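You operate a simulated robot arm through the tools that you are given. There is no shell and no other tool.

You are at the controls of a simulated robot arm. One attempt, no reset.

Task
Drain the feed pump's tube back into the feed beaker.
Fine: turn the teal switch to drain, run until the display says EMPTY, switch off, then lift the teal dip arm.

It is judged by the outcome, as a careful person would: the job done as asked, and still so three seconds after it is handed in. It fails if anything else is knocked over, pushed out of place, dropped, spilled or broken.

Robot
A 6-joint arm with a fingered hand, fixed in place. Base frame: the origin is at the foot of the arm, x ahead of it, y to its left, z up. Readings come in m, degrees, newtons and seconds.
With the tool pointing down near the work surface it reaches from about 0.24 to 0.68 m from the base axis. Its first joint turns from -166.0 to 166.0 degrees. Payload 4 kg.
The TCP is the grasp point between the finger pads, 0.026 m short of the fingertips. In the tool frame z runs along the fingers and y along their closing line. The gripper opens to 0.148 m. The gripper's body begins 0.073 m behind the TCP. The gripper is a hand of 3 fingers: y runs from the thumb to the fingers, the wrist lies at [0, 0, -0.239] in the tool frame, and closing takes about 1.5 s.
Orientation is that of the tool frame in the base frame, as a unit quaternion [x, y, z, w]. With the fingers straight down and closing along the base's y, the tool's x points along the base's -x, its y along +y and its z along -z.

Tools
- The arm moves only by the tool send_rows. Its argument "commands" is text: rows parted by semicolons, each of 7 numbers parted by spaces: the turn, a rotation vector about the tool's x, y, z in degrees, then the shift along the tool's x, y, z in cm, then the finger opening in cm, from 0 to 14.8. In form: rx ry rz dx dy dz hand; .... A call has 1 to 20 rows; each row shifts and turns the commanded pose from where the row before left it, along the tool's axes as they then stand. A row lasts 0.2 s, in which the tool goes at most 0.05 m and 8.6 degrees; a call with a longer step from one row to the next is refused whole, and so is a gripper value outside its range. Where a pose cannot be reached the arm comes as near as it can. A force on the tool above 40 N (or 10 N above the force at the start of the call, whichever is more), or a blocked arm, ends the call early, and 0.2 s more pass. The fingers move at their own pace (about 0.153 m/s each) and stop on an object; they squeeze with about 25 N. The grip force told is the motor's: it shows also when the fingers shut on nothing. Time passes only in rows, and 0.2 s behind the last, so rows that do not move let the fingers close. The reply holds the time, the measured pose of the TCP, the force on the tool along the base axes, the opening and the grip force, in the units named above and with some noise, with the torque about the TCP (base axes, N m) and any sound that the robot's microphone picked up, and new pictures: "show" is both (left out), scene, wrist or none.
- Cameras (640 x 400 px; columns grow to the right, rows downward): "scene" is fixed at [0.2216, 0.6494, 1.73]; the picture's right is [-0.89, -0.45, 0.00], its down [-0.32, 0.63, -0.71] and it looks along [0.32, -0.63, -0.71] (base axes); focal length 371 px, centre (320, 200). "wrist" rides on the gripper at [0.068, -0.039, -0.09] in the tool frame; the picture's right is [0.50, 0.87, 0.00], its down [-0.65, 0.38, -0.65] and it looks along [-0.57, 0.33, 0.76] (tool axes); focal length 222 px, centre (320, 200). There is no depth. A picture from a camera that has moved, and an enlarged one, comes with that camera's place and axes in the base frame and with its lens.
- move_column(by): slides the trunk up (or, below 0, down) by that many m; the arm rides with it, the base frame stays. It gives what a move gives, with no picture.
- preshape(shape): the hand has 3 fingers and takes this shape, open, in about a second: jaw (thumb against the fingers, like two jaws); tri (thumb and two fingers); tip (a fingertip pinch); poke (one finger out to press); point (the index stretched); flat (the hand flat); cup (the hand cupped); fist (a fist). The gripper value then closes the fingers along that shape, each until it touches; the sizes above hold for jaw. It gives what a move gives, with no picture.
- close_up(camera, box): a new picture of the part [left, top, right, bottom] of that camera's present view, enlarged. The clock stands still meanwhile.
- hand_in(): hands the job in; it is judged then, once.

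Places have to be worked out from the pictures, the camera data and where the tool is seen. Open the gripper and draw the arm clear of the work before you hand the job in, unless the task says otherwise.

The tools are called after "Emit:" as a command line: name --argument value ..., lists and objects as JSON in quotes. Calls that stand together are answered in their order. send_rows: Moves the arm, as the interface text tells. Its arguments: {"type":"object","properties":{"commands":{"type":"string"},"show":{"type":"string","enum":["both","scene","wrist","none"]}},"required":["commands"]} The other tools are called the same way: move_column (by) slides the trunk up or down; preshape (shape) gives the hand a shape; close_up (camera, box) takes an enlarged picture of a part of a camera's view; hand_in () hands the job in.

At the start:

```text
clock: 0.0
tool_pos: [0.4209, 0.0266, 1.313]
ee_rot: [0.001, 1.0, 0.0, 0.0]
contact_force: [-0.2, -0.1, 0.5]
torque: [0.02, 0.0, 0.01]
gripper_width: 0.1477
gripper_force: 0.1
shape: jaw
trunk travel left (down, up): [-0.275, 0.042]
```

scene: 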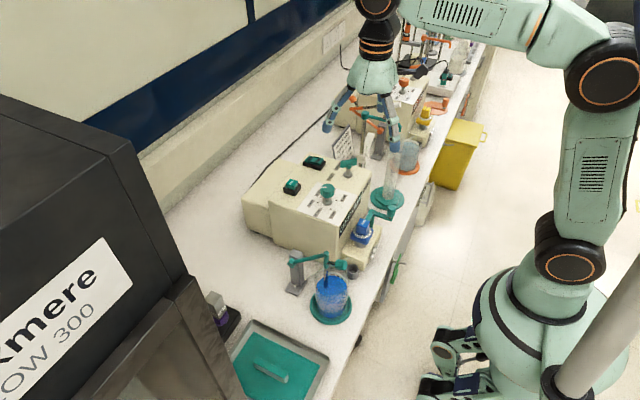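
wrist: 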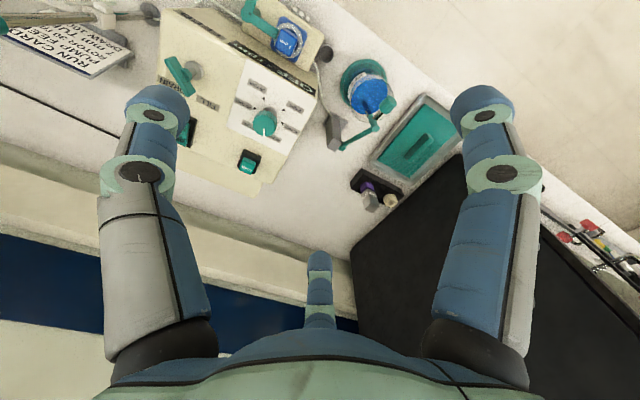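

I'll start by inspecting the scene with enlarged views of the pump, the switches and the beakers.

Emit:
close_up --camera "scene" --box '[230, 130, 430, 255]'

Emit:
close_up --camera "scene" --box '[260, 220, 420, 330]'

Emit:
close_up --camera "scene" --box '[320, 30, 480, 140]'

Emit:
close_up --camera "wrist" --box '[140, 0, 460, 200]'

Emit:
close_up --camera "wrist" --box '[0, 0, 160, 100]'

```text
3.20 times, centred on (330, 192) of scene
camera zoom: at [0.2216, 0.6494, 1.73], right [-0.89, -0.45, 0.0], down [-0.32, 0.63, -0.71], along [0.32, -0.63, -0.71], focal length 1187 px, centre (288, 224)
```

zoom: 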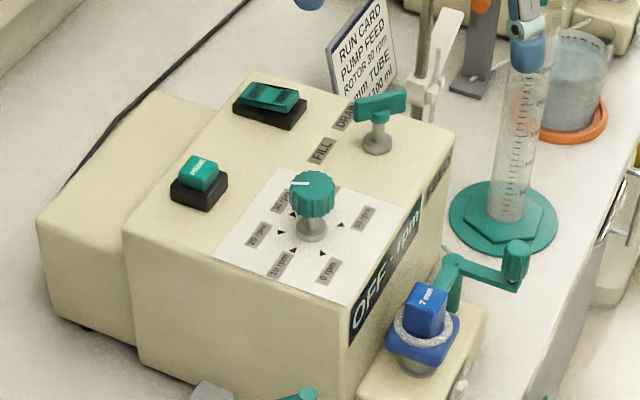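

```text
3.64 times, centred on (340, 275) of scene
camera zoom: at [0.2216, 0.6494, 1.73], right [-0.89, -0.45, 0.0], down [-0.32, 0.63, -0.71], along [0.32, -0.63, -0.71], focal length 1348 px, centre (247, -73)
```

zoom: 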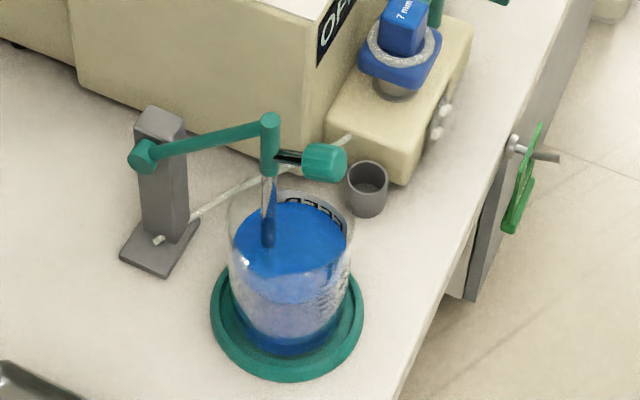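

```text
3.64 times, centred on (400, 85) of scene
camera zoom: at [0.2216, 0.6494, 1.73], right [-0.89, -0.45, 0.0], down [-0.32, 0.63, -0.71], along [0.32, -0.63, -0.71], focal length 1348 px, centre (29, 618)
```

zoom: 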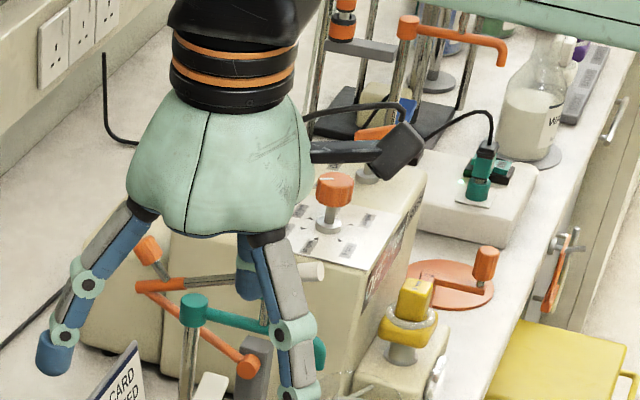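

```text
2.00 times, centred on (300, 100) of wrist
camera zoom: at [0.3529, -0.0115, 1.4035], right [-0.5, 0.87, 0.0], down [0.65, 0.38, 0.65], along [0.57, 0.33, -0.76], focal length 444 px, centre (360, 400)
```

zoom: 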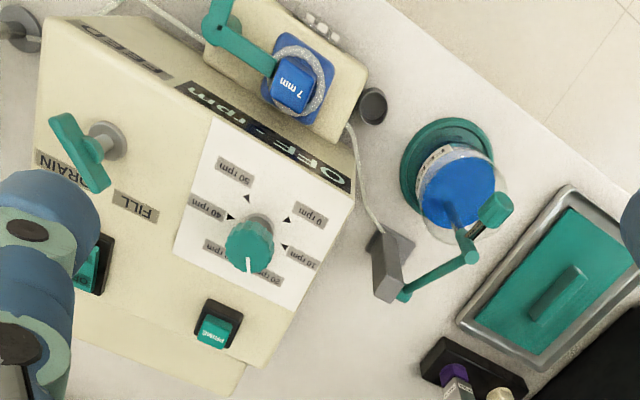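

```text
4.00 times, centred on (80, 50) of wrist
camera zoom: at [0.3529, -0.0115, 1.4035], right [-0.5, 0.87, 0.0], down [0.65, 0.38, 0.65], along [0.57, 0.33, -0.76], focal length 888 px, centre (1280, 800)
```

zoom: 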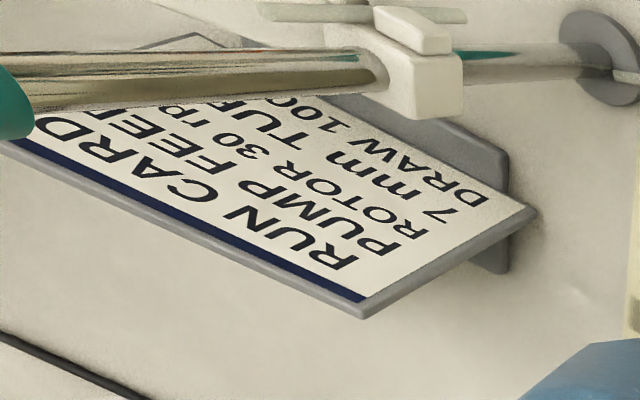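

Close up further on each control: lever, rocker, prime button, dial, and display.

Emit:
close_up --camera "scene" --box '[326, 150, 374, 180]'

Emit:
close_up --camera "scene" --box '[280, 150, 336, 200]'

Emit:
close_up --camera "wrist" --box '[150, 40, 310, 180]'

Emit:
close_up --camera "scene" --box '[330, 180, 420, 250]'

Emit:
close_up --camera "scene" --box '[300, 180, 350, 220]'

Emit:
close_up --camera "scene" --box '[325, 115, 375, 155]'

```text
13.33 times, centred on (350, 165) of scene
camera zoom: at [0.2216, 0.6494, 1.73], right [-0.89, -0.45, 0.0], down [-0.32, 0.63, -0.71], along [0.32, -0.63, -0.71], focal length 4944 px, centre (-80, 667)
```

zoom: 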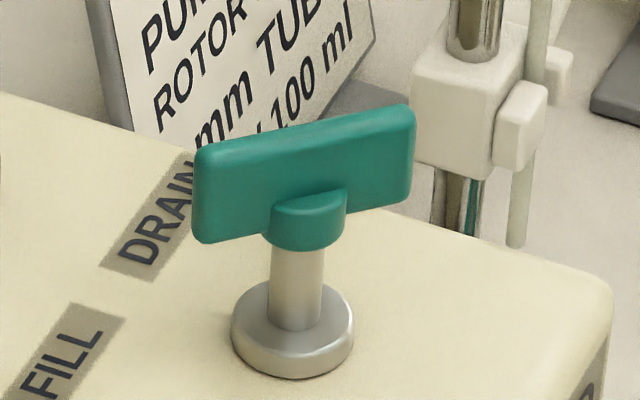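

```text
8.00 times, centred on (308, 175) of scene
camera zoom: at [0.2216, 0.6494, 1.73], right [-0.89, -0.45, 0.0], down [-0.32, 0.63, -0.71], along [0.32, -0.63, -0.71], focal length 2967 px, centre (416, 400)
```

zoom: 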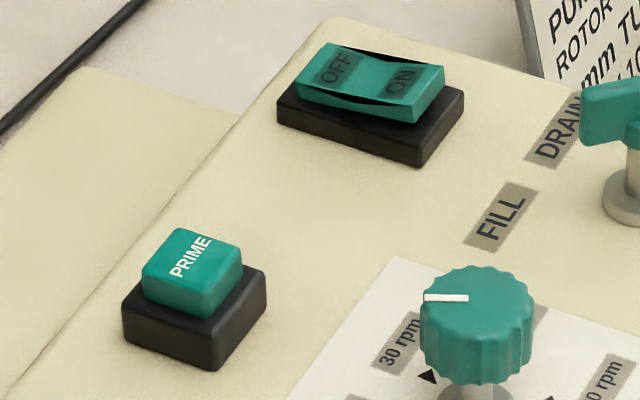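

```text
2.86 times, centred on (230, 110) of wrist
camera zoom: at [0.3529, -0.0115, 1.4035], right [-0.5, 0.87, 0.0], down [0.65, 0.38, 0.65], along [0.57, 0.33, -0.76], focal length 635 px, centre (577, 457)
```

zoom: 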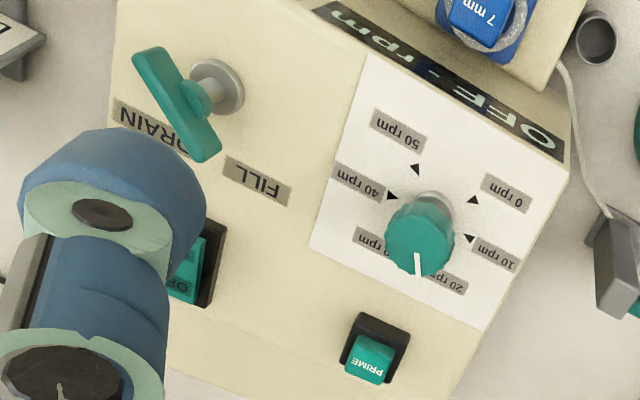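

```text
5.71 times, centred on (375, 215) of scene
camera zoom: at [0.2216, 0.6494, 1.73], right [-0.89, -0.45, 0.0], down [-0.32, 0.63, -0.71], along [0.32, -0.63, -0.71], focal length 2119 px, centre (6, 114)
```

zoom: 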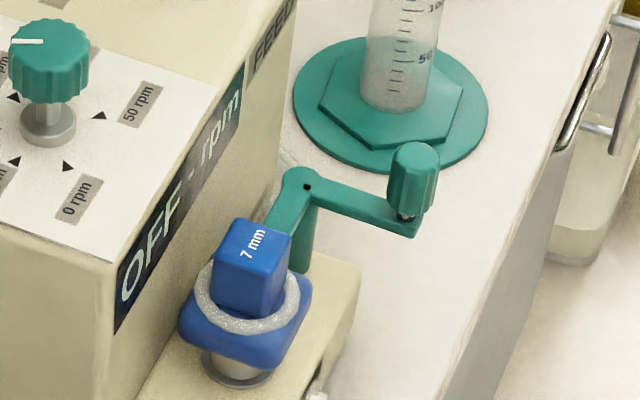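

```text
10.00 times, centred on (325, 200) of scene
camera zoom: at [0.2216, 0.6494, 1.73], right [-0.89, -0.45, 0.0], down [-0.32, 0.63, -0.71], along [0.32, -0.63, -0.71], focal length 3708 px, centre (270, 200)
```

zoom: 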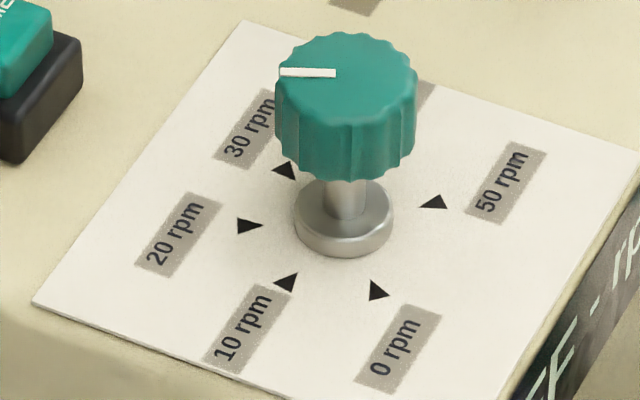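

```text
10.00 times, centred on (350, 135) of scene
camera zoom: at [0.2216, 0.6494, 1.73], right [-0.89, -0.45, 0.0], down [-0.32, 0.63, -0.71], along [0.32, -0.63, -0.71], focal length 3708 px, centre (20, 850)
```

zoom: 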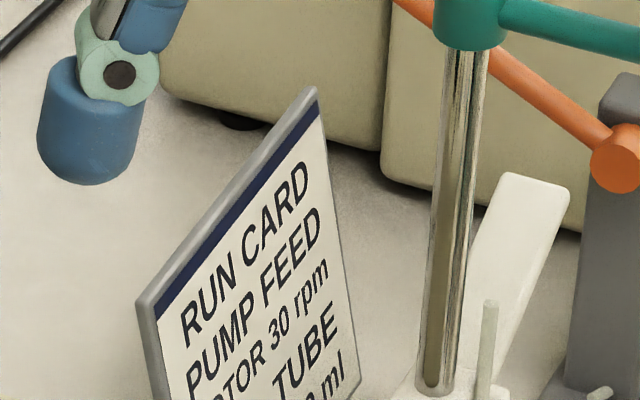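

The lever (T-bar) sits at FILL; rocker with OFF/ON; display reads OFF; dial non-zero. I'll check hand shapes in free space, starting with poke.

Emit:
preshape --shape "poke"

Emit:
send_rows --commands "0 0 0 0 0 0 0; 0 0 0 0 0 0 0; 0 0 0 0 0 0 0; 0 0 0 0 0 0 0; 0 0 0 0 0 0 0"

Emit:
close_up --camera "scene" --box '[300, 60, 440, 160]'

```text
clock: 0.9
tool_pos: [0.4218, 0.0283, 1.3138]
ee_rot: [0.0, 1.0, 0.0, 0.0]
contact_force: [-0.3, -0.2, -0.4]
torque: [0.0, -0.02, 0.03]
gripper_width: 0.0
gripper_force: 0.0
shape: poke
trunk travel left (down, up): [-0.275, 0.042]
```

```text
clock: 2.1
tool_pos: [0.4219, 0.0269, 1.3138]
ee_rot: [0.0, 1.0, 0.0, -0.001]
contact_force: [-0.8, 1.4, -0.1]
torque: [0.04, 0.01, 0.01]
gripper_width: 0.0
gripper_force: 24.7
shape: jaw
trunk travel left (down, up): [-0.275, 0.042]
camera wrist: at [0.3529, -0.0115, 1.4035], right [-0.5, 0.87, 0.0], down [0.65, 0.38, 0.65], along [0.57, 0.33, -0.76], focal length 222 px, centre (320, 200)
```

scene: 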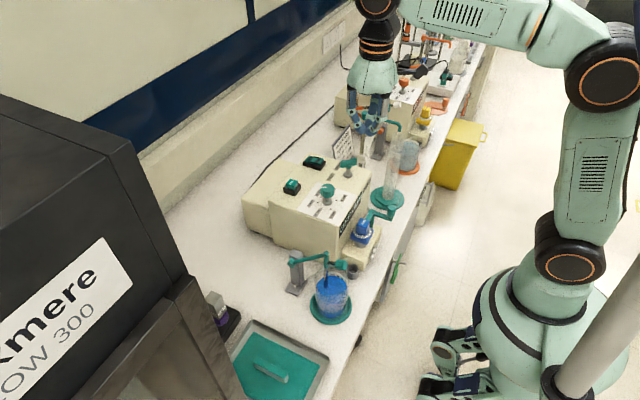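
wrist: 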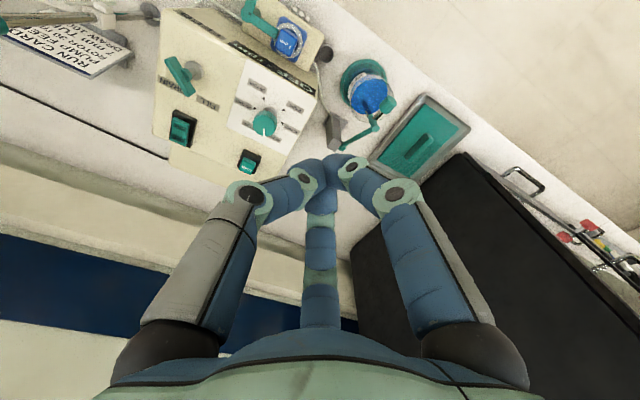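

```text
4.00 times, centred on (370, 110) of scene
camera zoom: at [0.2216, 0.6494, 1.73], right [-0.89, -0.45, 0.0], down [-0.32, 0.63, -0.71], along [0.32, -0.63, -0.71], focal length 1483 px, centre (120, 560)
```

zoom: 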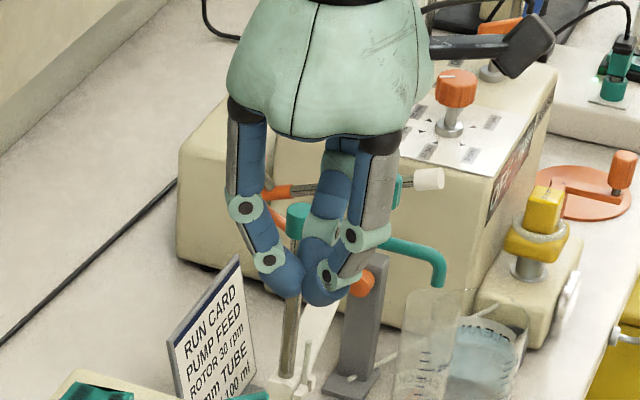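

Closed jaw gives a compact poker. Now the wrist view of the panel is unobstructed; enlarge for measuring.

Emit:
close_up --camera "wrist" --box '[150, 0, 330, 190]'

Emit:
close_up --camera "wrist" --box '[155, 40, 255, 150]'

Emit:
close_up --camera "wrist" --box '[310, 40, 430, 160]'

```text
2.11 times, centred on (240, 95) of wrist
camera zoom: at [0.3529, -0.0115, 1.4035], right [-0.5, 0.87, 0.0], down [0.65, 0.38, 0.65], along [0.57, 0.33, -0.76], focal length 468 px, centre (488, 421)
```

zoom: 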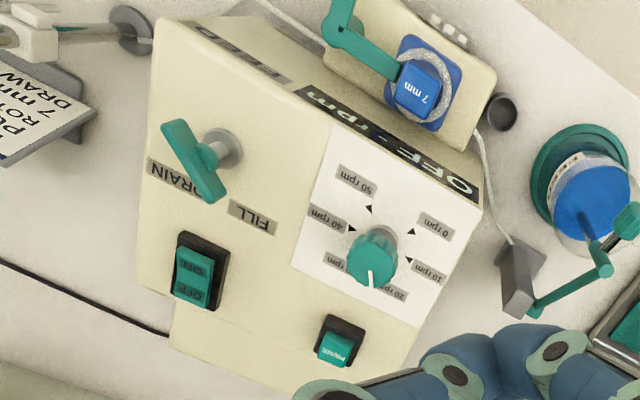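

```text
3.64 times, centred on (205, 95) of wrist
camera zoom: at [0.3529, -0.0115, 1.4035], right [-0.5, 0.87, 0.0], down [0.65, 0.38, 0.65], along [0.57, 0.33, -0.76], focal length 808 px, centre (738, 582)
```

zoom: 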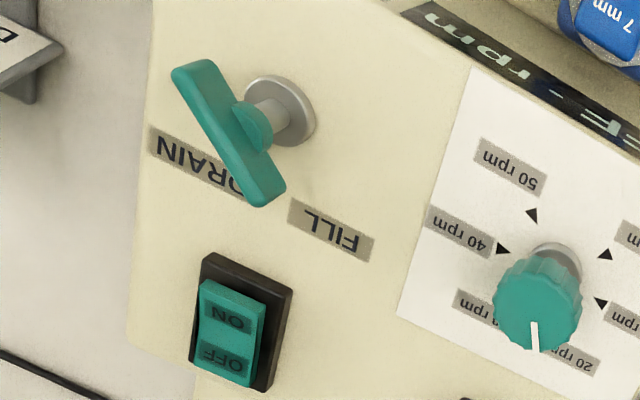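

```text
3.33 times, centred on (370, 100) of wrist
camera zoom: at [0.3529, -0.0115, 1.4035], right [-0.5, 0.87, 0.0], down [0.65, 0.38, 0.65], along [0.57, 0.33, -0.76], focal length 740 px, centre (153, 533)
```

zoom: 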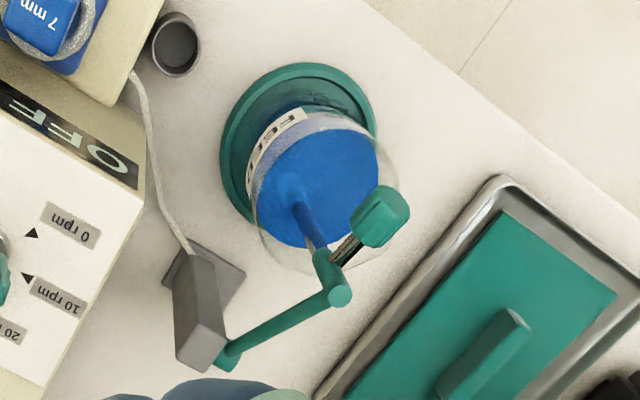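

I'll shift the hand to get a second viewpoint nearer the lever for triangulation, staying well above everything.

Emit:
send_rows --commands "0 0 0 0.5 -3.2 2.25 0; 0 0 0 0.5 -3.2 2.25 0; 0 0 0 0.5 -3.2 2.25 0; 0 0 0 0.5 -3.2 2.25 0; 0 0 0 0 0 0 0"

Emit:
close_up --camera "wrist" --box '[140, 50, 400, 210]'

Emit:
close_up --camera "scene" --box '[280, 60, 440, 160]'

```text
clock: 3.3
tool_pos: [0.4002, -0.102, 1.2255]
ee_rot: [0.0, 1.0, -0.001, 0.001]
contact_force: [0.0, 0.0, 0.6]
torque: [0.05, -0.01, 0.02]
gripper_width: 0.0
gripper_force: 24.5
shape: jaw
trunk travel left (down, up): [-0.275, 0.042]
camera wrist: at [0.3323, -0.1403, 1.3133], right [-0.5, 0.87, 0.0], down [0.65, 0.38, 0.65], along [0.57, 0.33, -0.76], focal length 222 px, centre (320, 200)
```

scene: 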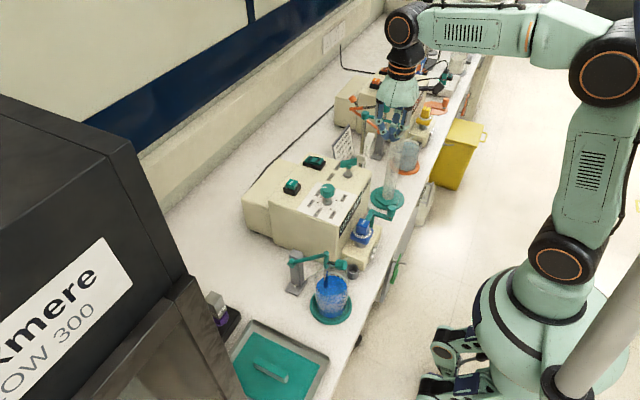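
wrist: 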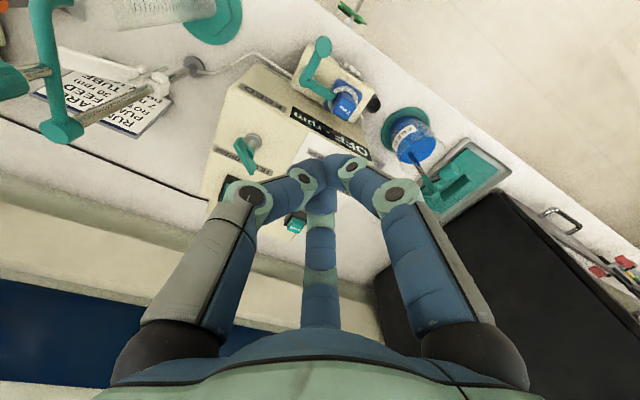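

```text
2.46 times, centred on (270, 130) of wrist
camera zoom: at [0.3323, -0.1403, 1.3133], right [-0.5, 0.87, 0.0], down [0.65, 0.38, 0.65], along [0.57, 0.33, -0.76], focal length 547 px, centre (443, 372)
```

zoom: 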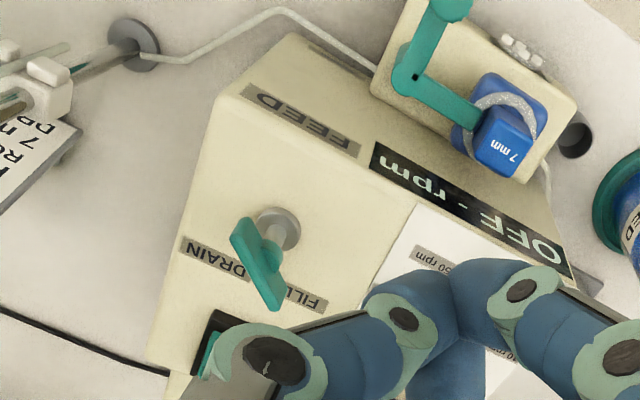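

```text
4.00 times, centred on (360, 110) of scene
camera zoom: at [0.2216, 0.6494, 1.73], right [-0.89, -0.45, 0.0], down [-0.32, 0.63, -0.71], along [0.32, -0.63, -0.71], focal length 1483 px, centre (160, 560)
```

zoom: 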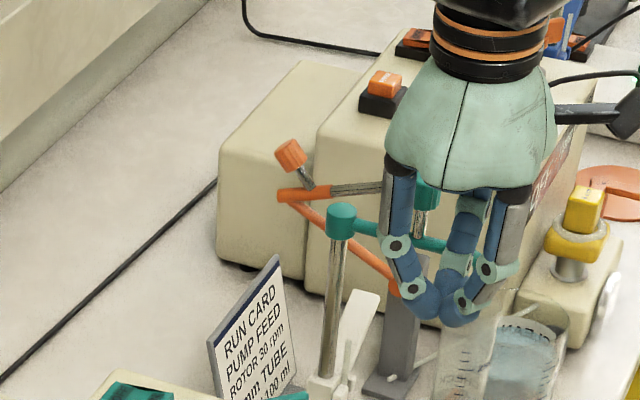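

Triangulation puts the lever bar's centre near (0.524, -0.151, 1.036), the bar at about 45° in the base frame (FILL), with DRAIN on the other side (clockwise from above). I move above it, opening partly and turning the closing line square to the bar.

Emit:
send_rows --commands "0 0 0 -3.1 -1.225 0 7; 0 0 0 -3.1 -1.225 0 7; 0 0 0 -3.1 -1.225 0 7; 0 0 0 -3.1 -1.225 0 7; 0 0 -7.5 0 0 0 7; 0 0 -7.5 0 0 0 7; 0 0 -7.5 0 0 0 7; 0 0 -7.5 0 0 0 7; 0 0 -7.5 0 0 0 7; 0 0 -7.5 0 0 0 7; 0 0 0 0 0 2 7; 0 0 0 0 0 2 7; 0 0 0 0 0 0 7"

Emit:
close_up --camera "scene" --box '[290, 80, 430, 180]'

Emit:
close_up --camera "wrist" --box '[200, 80, 440, 230]'

```text
clock: 6.1
tool_pos: [0.5257, -0.1493, 1.1843]
ee_rot: [-0.383, 0.924, -0.001, 0.0]
contact_force: [0.3, 0.1, -0.2]
torque: [0.01, 0.02, -0.01]
gripper_width: 0.0671
gripper_force: 0.0
shape: jaw
trunk travel left (down, up): [-0.275, 0.042]
camera wrist: at [0.5043, -0.2243, 1.2737], right [-0.97, 0.26, 0.0], down [0.19, 0.73, 0.65], along [0.17, 0.63, -0.76], focal length 222 px, centre (320, 200)
```

scene: 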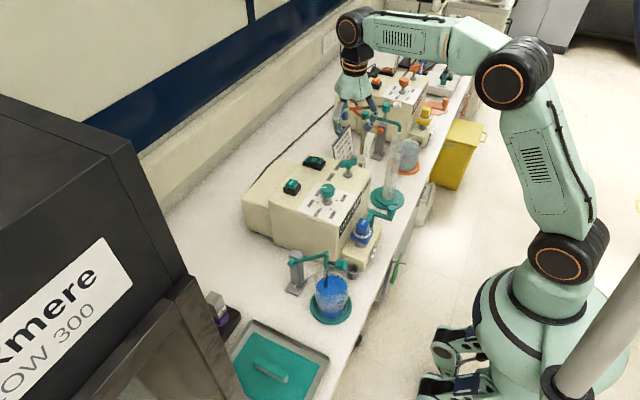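
wrist: 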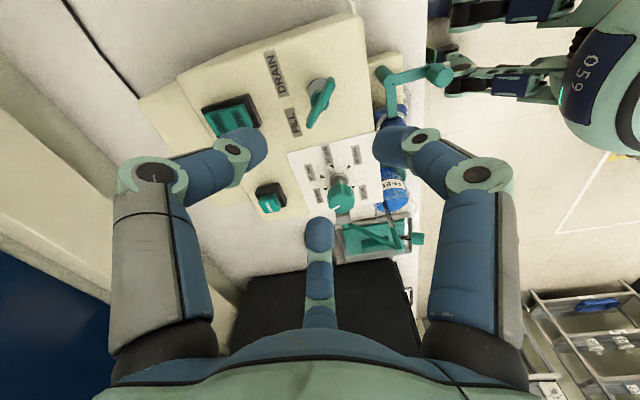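

```text
4.00 times, centred on (360, 130) of scene
camera zoom: at [0.2216, 0.6494, 1.73], right [-0.89, -0.45, 0.0], down [-0.32, 0.63, -0.71], along [0.32, -0.63, -0.71], focal length 1483 px, centre (160, 480)
```

zoom: 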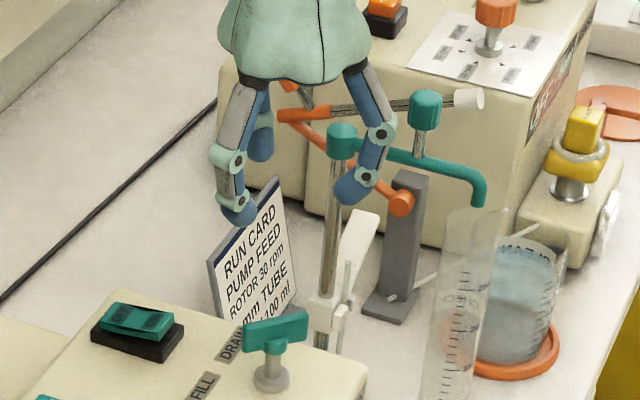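

```text
2.67 times, centred on (320, 155) of wrist
camera zoom: at [0.5043, -0.2243, 1.2737], right [-0.97, 0.26, 0.0], down [0.19, 0.73, 0.65], along [0.17, 0.63, -0.76], focal length 592 px, centre (320, 320)
```

zoom: 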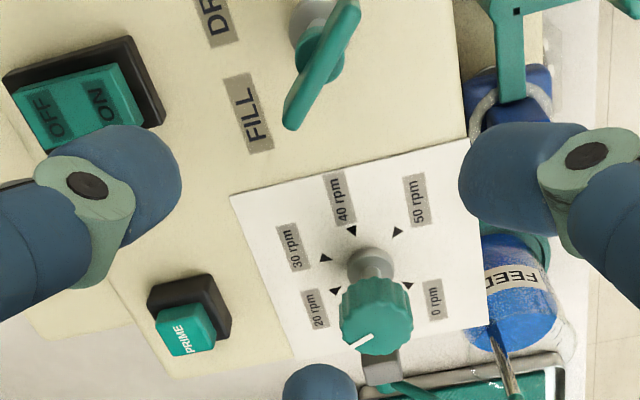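

The fingers straddle the bar in plan (my estimate is within about 4 mm). I descend so the pads come level with the bar.

Emit:
send_rows --commands "0 0 0 0.35 0 2.8 7; 0 0 0 0 0 2.8 7; 0 0 0 0 0 2.8 7; 0 0 0 0 0 2.8 7; 0 0 0 0 0 1.4 7; 0 0 0 0 0 1.2 7; 0 0 0 0 0 0 7"

Emit:
close_up --camera "scene" --box '[290, 100, 430, 200]'

Emit:
close_up --camera "wrist" --box '[200, 80, 440, 230]'

```text
clock: 7.7
tool_pos: [0.5235, -0.1526, 1.0456]
ee_rot: [-0.383, 0.924, -0.001, -0.001]
contact_force: [-1.1, -0.2, -0.2]
torque: [0.01, -0.02, -0.01]
gripper_width: 0.0669
gripper_force: 0.1
shape: jaw
trunk travel left (down, up): [-0.275, 0.042]
camera wrist: at [0.5022, -0.2269, 1.1356], right [-0.97, 0.26, 0.0], down [0.2, 0.73, 0.65], along [0.17, 0.63, -0.76], focal length 222 px, centre (320, 200)
```

scene: 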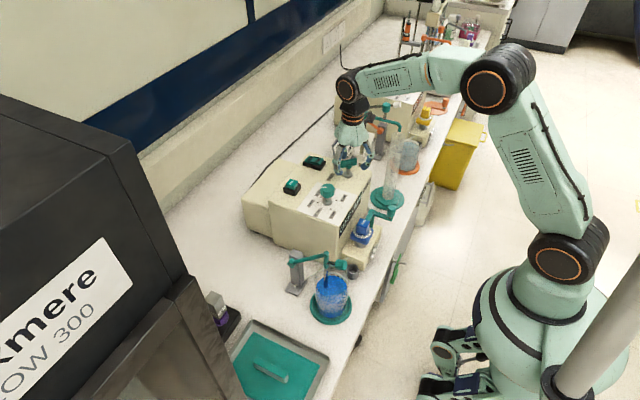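
wrist: 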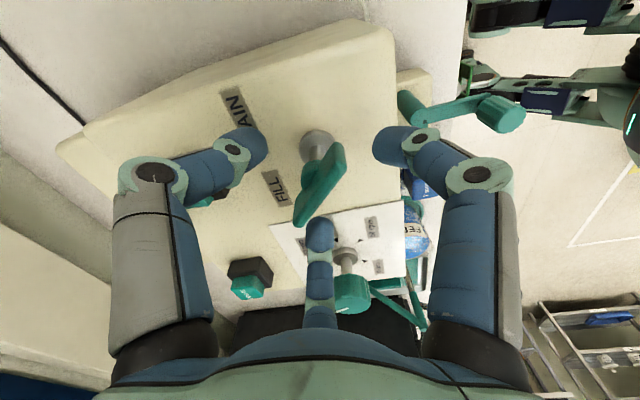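

```text
4.00 times, centred on (360, 150) of scene
camera zoom: at [0.2216, 0.6494, 1.73], right [-0.89, -0.45, 0.0], down [-0.32, 0.63, -0.71], along [0.32, -0.63, -0.71], focal length 1483 px, centre (160, 400)
```

zoom: 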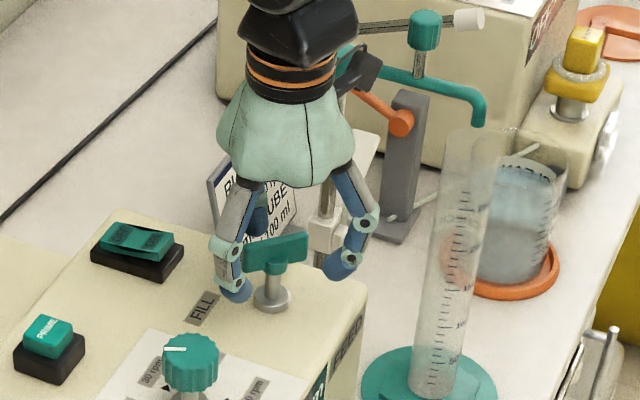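

```text
2.67 times, centred on (320, 155) of wrist
camera zoom: at [0.5022, -0.2269, 1.1356], right [-0.97, 0.26, 0.0], down [0.2, 0.73, 0.65], along [0.17, 0.63, -0.76], focal length 592 px, centre (320, 320)
```

zoom: 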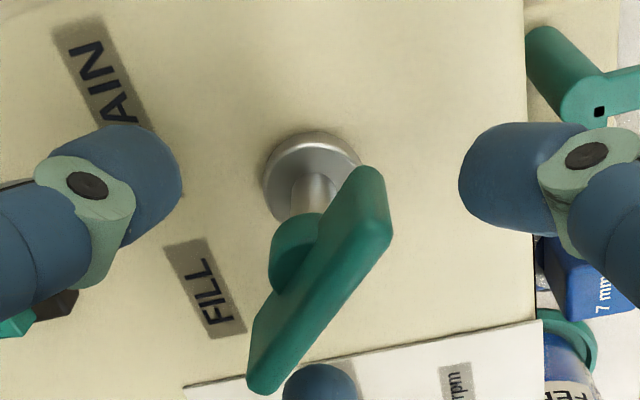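

The bar lies between the fingers; its centre is about 1 cm below the TCP and the post axis near (0.526, -0.149). I fine-tune, lower 0.9 cm, and close on it.

Emit:
send_rows --commands "0 0 -5 -0.42 0 0.5 7; 0 0 0 0 0 0.4 7; 0 0 0 0 0 0 4; 0 0 0 0 0 0 2; 0 0 0 0 0 0 0.5; 0 0 0 0 0 0 0; 0 0 0 0 0 0 0; 0 0 0 0 0 0 0"

Emit:
close_up --camera "scene" --box '[310, 130, 400, 190]'

Emit:
close_up --camera "wrist" --box '[200, 80, 440, 230]'

```text
clock: 9.5
tool_pos: [0.5262, -0.1487, 1.0361]
ee_rot: [-0.422, 0.906, 0.001, 0.0]
contact_force: [-2.1, 2.0, -15.4]
torque: [0.05, 0.03, -0.01]
gripper_width: 0.0133
gripper_force: 25.2
shape: tri
trunk travel left (down, up): [-0.275, 0.042]
camera wrist: at [0.5119, -0.2256, 1.1255], right [-0.98, 0.17, 0.0], down [0.13, 0.74, 0.65], along [0.11, 0.64, -0.76], focal length 222 px, centre (320, 200)
```

scene: 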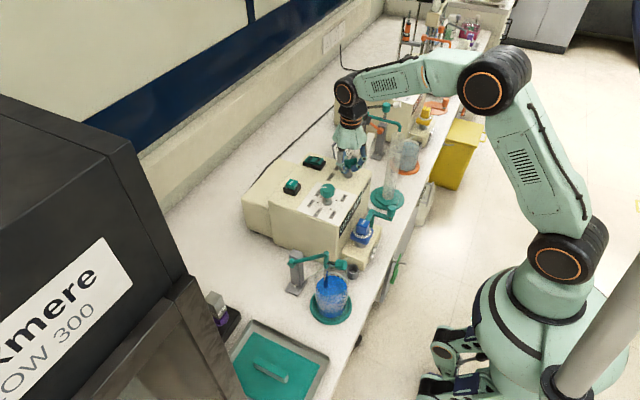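
wrist: 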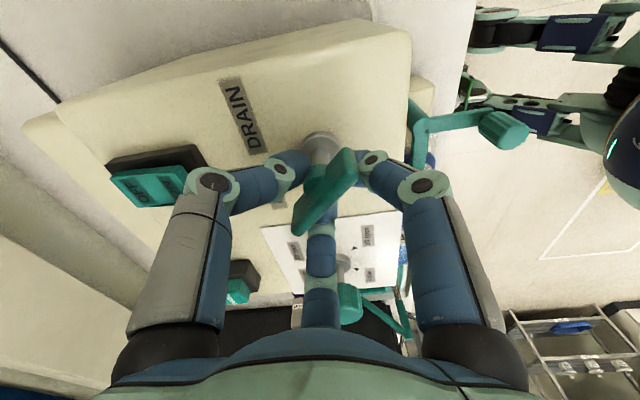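

```text
6.67 times, centred on (355, 160) of scene
camera zoom: at [0.2216, 0.6494, 1.73], right [-0.89, -0.45, 0.0], down [-0.32, 0.63, -0.71], along [0.32, -0.63, -0.71], focal length 2472 px, centre (87, 467)
```

zoom: 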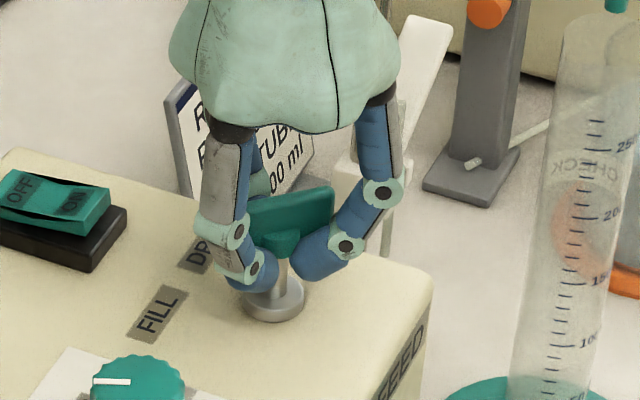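

```text
2.67 times, centred on (320, 155) of wrist
camera zoom: at [0.5119, -0.2256, 1.1255], right [-0.98, 0.17, 0.0], down [0.13, 0.74, 0.65], along [0.11, 0.64, -0.76], focal length 592 px, centre (320, 320)
```

zoom: 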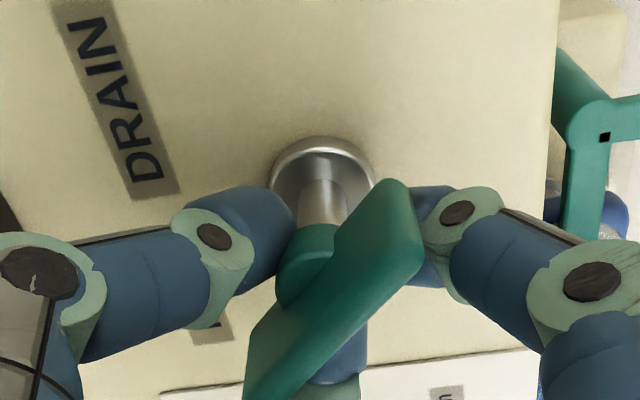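

The fingertips closed around the hub just beneath the bar. I'll reopen, rise 1.3 cm, and re-grip on the bar itself.

Emit:
send_rows --commands "0 0 0 0 0 0 6; 0 0 0 0 0 0 6; 0 0 0 0 0 0 6; 0 0 0 0 0 -0.7 6; 0 0 0 0 0 -0.6 6; 0 0 0 0 0 0 4; 0 0 0 0 0 0 2; 0 0 0 0 0 0 0.5; 0 0 0 0 0 0 0; 0 0 0 0 0 0 0; 0 0 0 0 0 0 0"

Emit:
close_up --camera "scene" --box '[310, 130, 400, 190]'

Emit:
close_up --camera "wrist" --box '[200, 80, 440, 230]'

```text
clock: 11.9
tool_pos: [0.5258, -0.1486, 1.0488]
ee_rot: [-0.422, 0.906, 0.0, 0.0]
contact_force: [-1.2, 0.6, -3.0]
torque: [0.0, -0.03, 0.01]
gripper_width: 0.0123
gripper_force: 24.7
shape: tri
trunk travel left (down, up): [-0.275, 0.042]
camera wrist: at [0.5116, -0.2253, 1.1396], right [-0.98, 0.17, 0.0], down [0.13, 0.74, 0.65], along [0.11, 0.64, -0.76], focal length 222 px, centre (320, 200)
```

scene: 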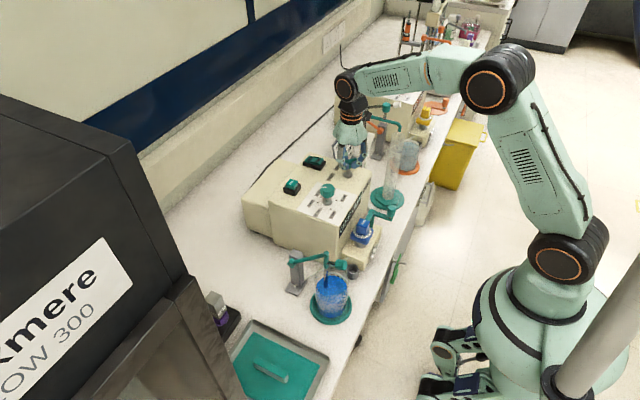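
wrist: 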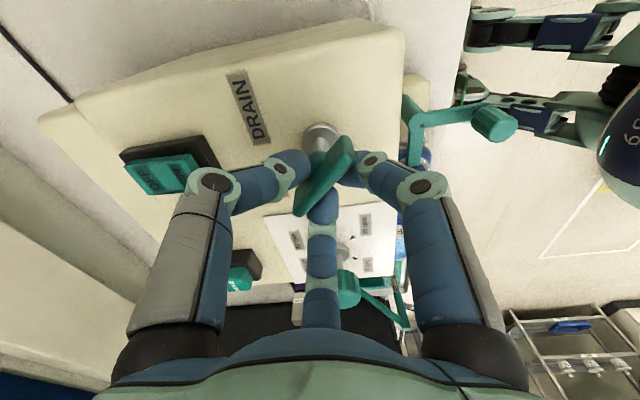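

```text
6.67 times, centred on (355, 160) of scene
camera zoom: at [0.2216, 0.6494, 1.73], right [-0.89, -0.45, 0.0], down [-0.32, 0.63, -0.71], along [0.32, -0.63, -0.71], focal length 2472 px, centre (87, 467)
```

zoom: 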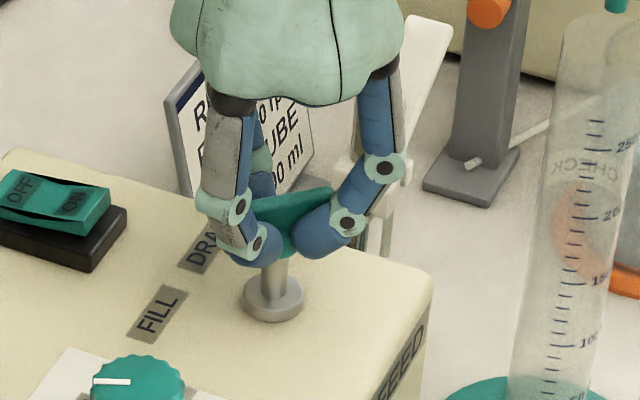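

```text
2.67 times, centred on (320, 155) of wrist
camera zoom: at [0.5116, -0.2253, 1.1396], right [-0.98, 0.17, 0.0], down [0.13, 0.74, 0.65], along [0.11, 0.64, -0.76], focal length 592 px, centre (320, 320)
```

zoom: 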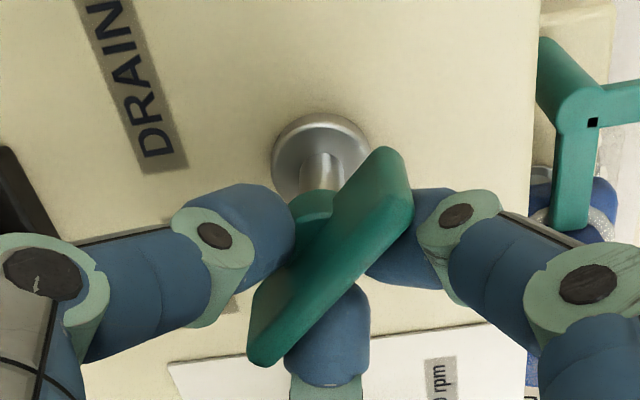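

A good grip: thumb on one side, two fingers on the other. Rotate clockwise (from above) about the post in stages toward DRAIN.

Emit:
send_rows --commands "0 0 6 0 0 0 0; 0 0 6 0 0 0 0; 0 0 6 0 0 0 0; 0 0 6 0 0 0 0; 0 0 6 0 0 0 0; 0 0 0 0 0 0 0" --show "wrist"

Emit:
close_up --camera "scene" --box '[310, 130, 400, 190]'

```text
clock: 13.3
tool_pos: [0.5275, -0.1501, 1.0495]
ee_rot: [-0.173, 0.985, 0.0, 0.001]
contact_force: [6.1, -1.2, -1.0]
torque: [-0.06, -0.14, 0.04]
gripper_width: 0.0122
gripper_force: 24.8
shape: tri
trunk travel left (down, up): [-0.275, 0.042]
camera wrist: at [0.4758, -0.2089, 1.1394], right [-0.77, 0.64, 0.0], down [0.49, 0.58, 0.65], along [0.42, 0.5, -0.76], focal length 222 px, centre (320, 200)
```

wrist: 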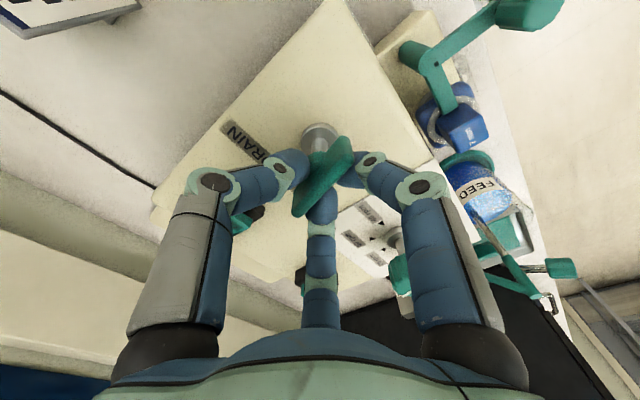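

```text
6.67 times, centred on (355, 160) of scene
camera zoom: at [0.2216, 0.6494, 1.73], right [-0.89, -0.45, 0.0], down [-0.32, 0.63, -0.71], along [0.32, -0.63, -0.71], focal length 2472 px, centre (87, 467)
```

zoom: 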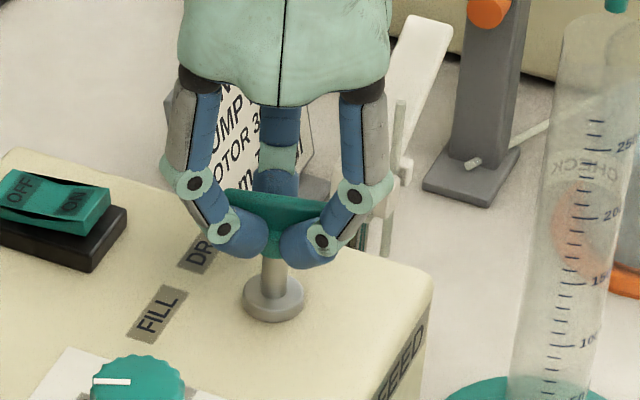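

The bar is turning with the hand and torque is small. Continue another 30°.

Emit:
send_rows --commands "0 0 6 0 0 0 0; 0 0 6 0 0 0 0; 0 0 6 0 0 0 0; 0 0 6 0 0 0 0; 0 0 6 0 0 0 0; 0 0 0 0 0 0 0" --show "wrist"

Emit:
close_up --camera "scene" --box '[310, 130, 400, 190]'

```text
clock: 14.7
tool_pos: [0.5278, -0.1501, 1.0497]
ee_rot: [0.087, 0.996, 0.0, 0.0]
contact_force: [10.1, -6.6, 2.0]
torque: [-0.18, -0.15, 0.05]
gripper_width: 0.0119
gripper_force: 25.1
shape: tri
trunk travel left (down, up): [-0.275, 0.042]
camera wrist: at [0.4531, -0.1765, 1.1393], right [-0.34, 0.94, 0.0], down [0.71, 0.26, 0.65], along [0.62, 0.22, -0.76], focal length 222 px, centre (320, 200)
```

wrist: 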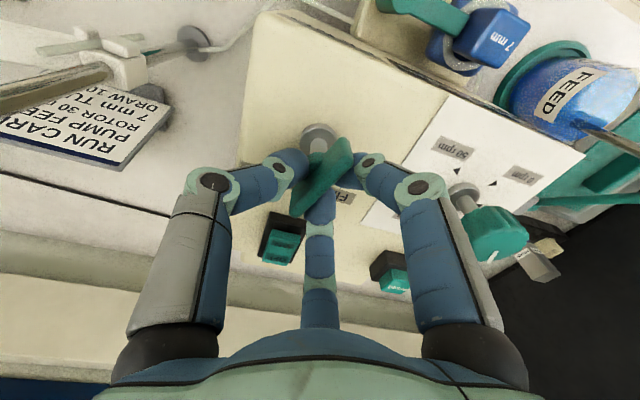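

```text
6.67 times, centred on (355, 160) of scene
camera zoom: at [0.2216, 0.6494, 1.73], right [-0.89, -0.45, 0.0], down [-0.32, 0.63, -0.71], along [0.32, -0.63, -0.71], focal length 2472 px, centre (87, 467)
```

zoom: 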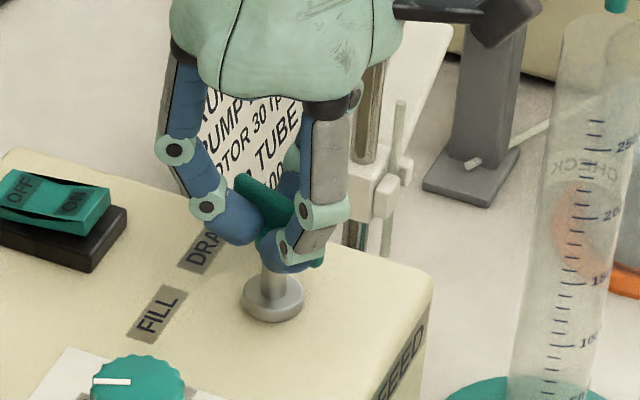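

Side load is building slightly (axis a bit toward +x/−y); I shift ~2 mm that way and continue turning 30° more toward −45°.

Emit:
send_rows --commands "0 0 5 -0.2 -0.12 0 0; 0 0 5 0 0 0 0; 0 0 5 0 0 0 0; 0 0 5 0 0 0 0; 0 0 5 0 0 0 0; 0 0 5 0 0 0 0; 0 0 0 0 0 0 0" --show "wrist"

Emit:
close_up --camera "scene" --box '[310, 130, 400, 190]'

```text
clock: 16.3
tool_pos: [0.5279, -0.1531, 1.0508]
ee_rot: [0.343, 0.939, 0.0, 0.0]
contact_force: [2.9, -7.5, 1.7]
torque: [-0.2, -0.04, 0.21]
gripper_width: 0.0117
gripper_force: 24.9
shape: tri
trunk travel left (down, up): [-0.275, 0.042]
camera wrist: at [0.4505, -0.138, 1.1394], right [0.17, 0.98, 0.0], down [0.74, -0.13, 0.65], along [0.64, -0.11, -0.76], focal length 222 px, centre (320, 200)
```

wrist: 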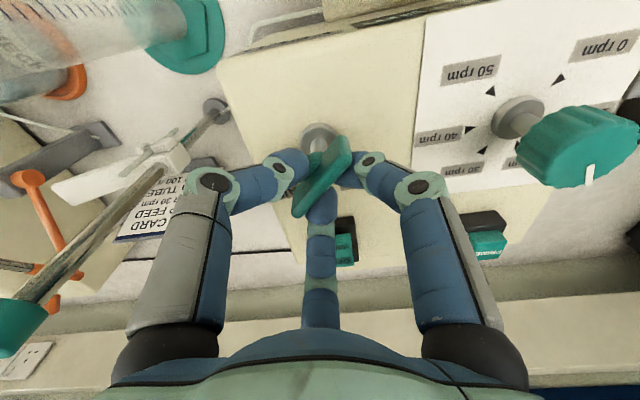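

```text
6.67 times, centred on (355, 160) of scene
camera zoom: at [0.2216, 0.6494, 1.73], right [-0.89, -0.45, 0.0], down [-0.32, 0.63, -0.71], along [0.32, -0.63, -0.71], focal length 2472 px, centre (87, 467)
```

zoom: 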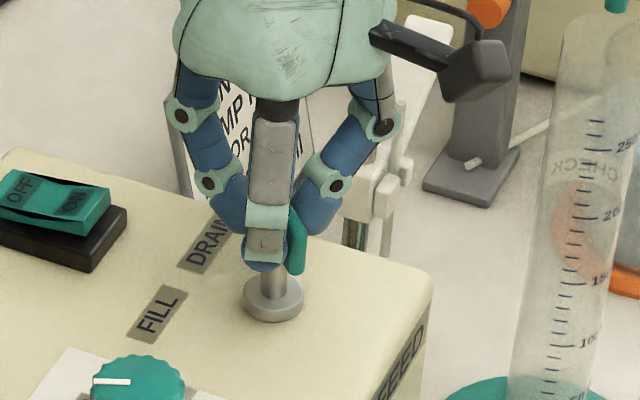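

Torque about z has risen to 0.21 N·m; I turn a few more degrees to seat it at its end stop and watch the torque.

Emit:
send_rows --commands "0 0 3 -0.1 0.1 0 0; 0 0 3 0 0 0 0; 0 0 0 0 0 0 0" --show "wrist"

Emit:
close_up --camera "wrist" --box '[200, 80, 440, 230]'

```text
clock: 17.1
tool_pos: [0.5296, -0.1522, 1.0499]
ee_rot: [0.39, 0.921, 0.001, 0.001]
contact_force: [0.7, -10.9, 2.4]
torque: [-0.29, 0.02, 0.21]
gripper_width: 0.0123
gripper_force: 24.9
shape: tri
trunk travel left (down, up): [-0.275, 0.042]
camera wrist: at [0.4534, -0.1305, 1.1393], right [0.28, 0.96, 0.0], down [0.73, -0.21, 0.65], along [0.63, -0.18, -0.76], focal length 222 px, centre (320, 200)
```

wrist: 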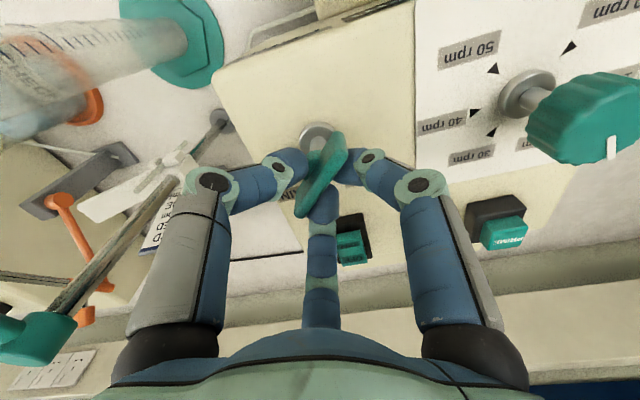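

```text
2.67 times, centred on (320, 155) of wrist
camera zoom: at [0.4534, -0.1305, 1.1393], right [0.28, 0.96, 0.0], down [0.73, -0.21, 0.65], along [0.63, -0.18, -0.76], focal length 592 px, centre (320, 320)
```

zoom: 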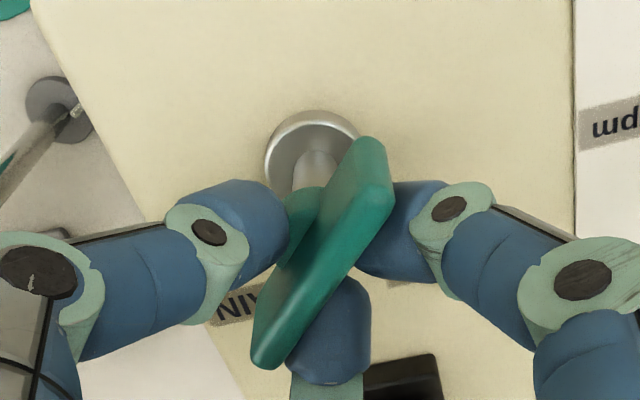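

The bar no longer follows the hand (it has rotated relative to the fingers), so it's at its stop. Release and lift to check.

Emit:
send_rows --commands "0 0 0 0 0 0 3; 0 0 0 0 0 0 6; 0 0 0 0 0 0 7; 0 0 0 0 0 0 7; 0 0 0 0 0 -3 7; 0 0 0 0 0 -4 7; 0 0 0 0 0 -4 7; 0 0 0 0 0 0 7"

Emit:
close_up --camera "wrist" --box '[160, 0, 480, 200]'

Emit:
close_up --camera "scene" --box '[280, 130, 400, 210]'

```text
clock: 18.9
tool_pos: [0.5287, -0.1507, 1.1601]
ee_rot: [0.391, 0.921, 0.0, 0.0]
contact_force: [-0.2, -0.2, 0.2]
torque: [0.0, -0.01, -0.01]
gripper_width: 0.0669
gripper_force: 0.0
shape: jaw
trunk travel left (down, up): [-0.275, 0.042]
camera wrist: at [0.4532, -0.1296, 1.25], right [0.28, 0.96, 0.0], down [0.73, -0.21, 0.65], along [0.63, -0.18, -0.76], focal length 222 px, centre (320, 200)
```

scene: 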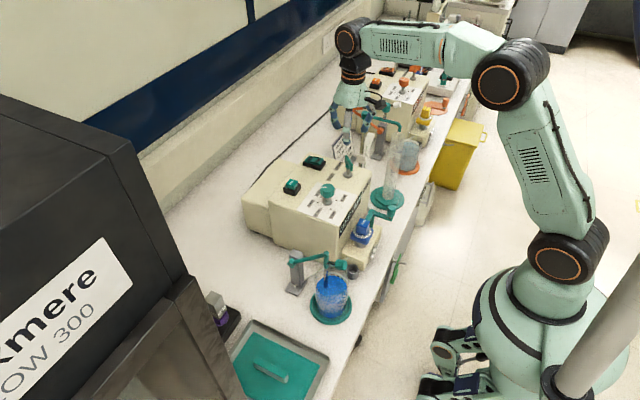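
wrist: 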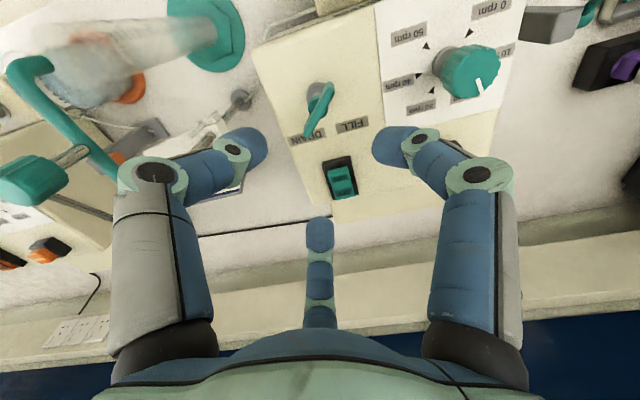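

```text
2.00 times, centred on (320, 100) of wrist
camera zoom: at [0.4532, -0.1296, 1.25], right [0.28, 0.96, 0.0], down [0.73, -0.21, 0.65], along [0.63, -0.18, -0.76], focal length 444 px, centre (320, 400)
```

zoom: 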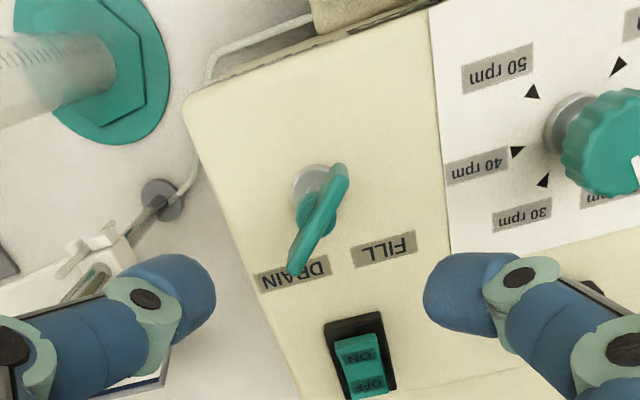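

```text
5.00 times, centred on (340, 170) of scene
camera zoom: at [0.2216, 0.6494, 1.73], right [-0.89, -0.45, 0.0], down [-0.32, 0.63, -0.71], along [0.32, -0.63, -0.71], focal length 1854 px, centre (220, 350)
```

zoom: 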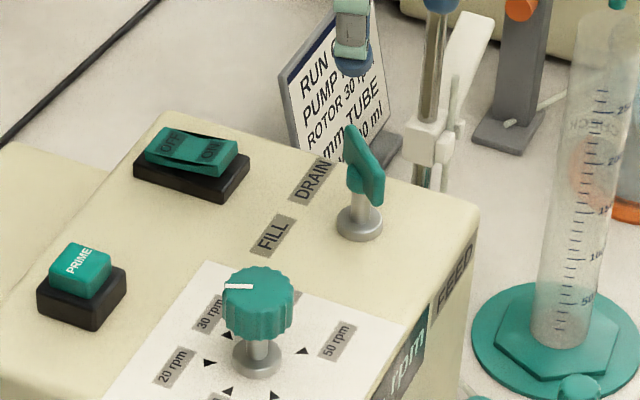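

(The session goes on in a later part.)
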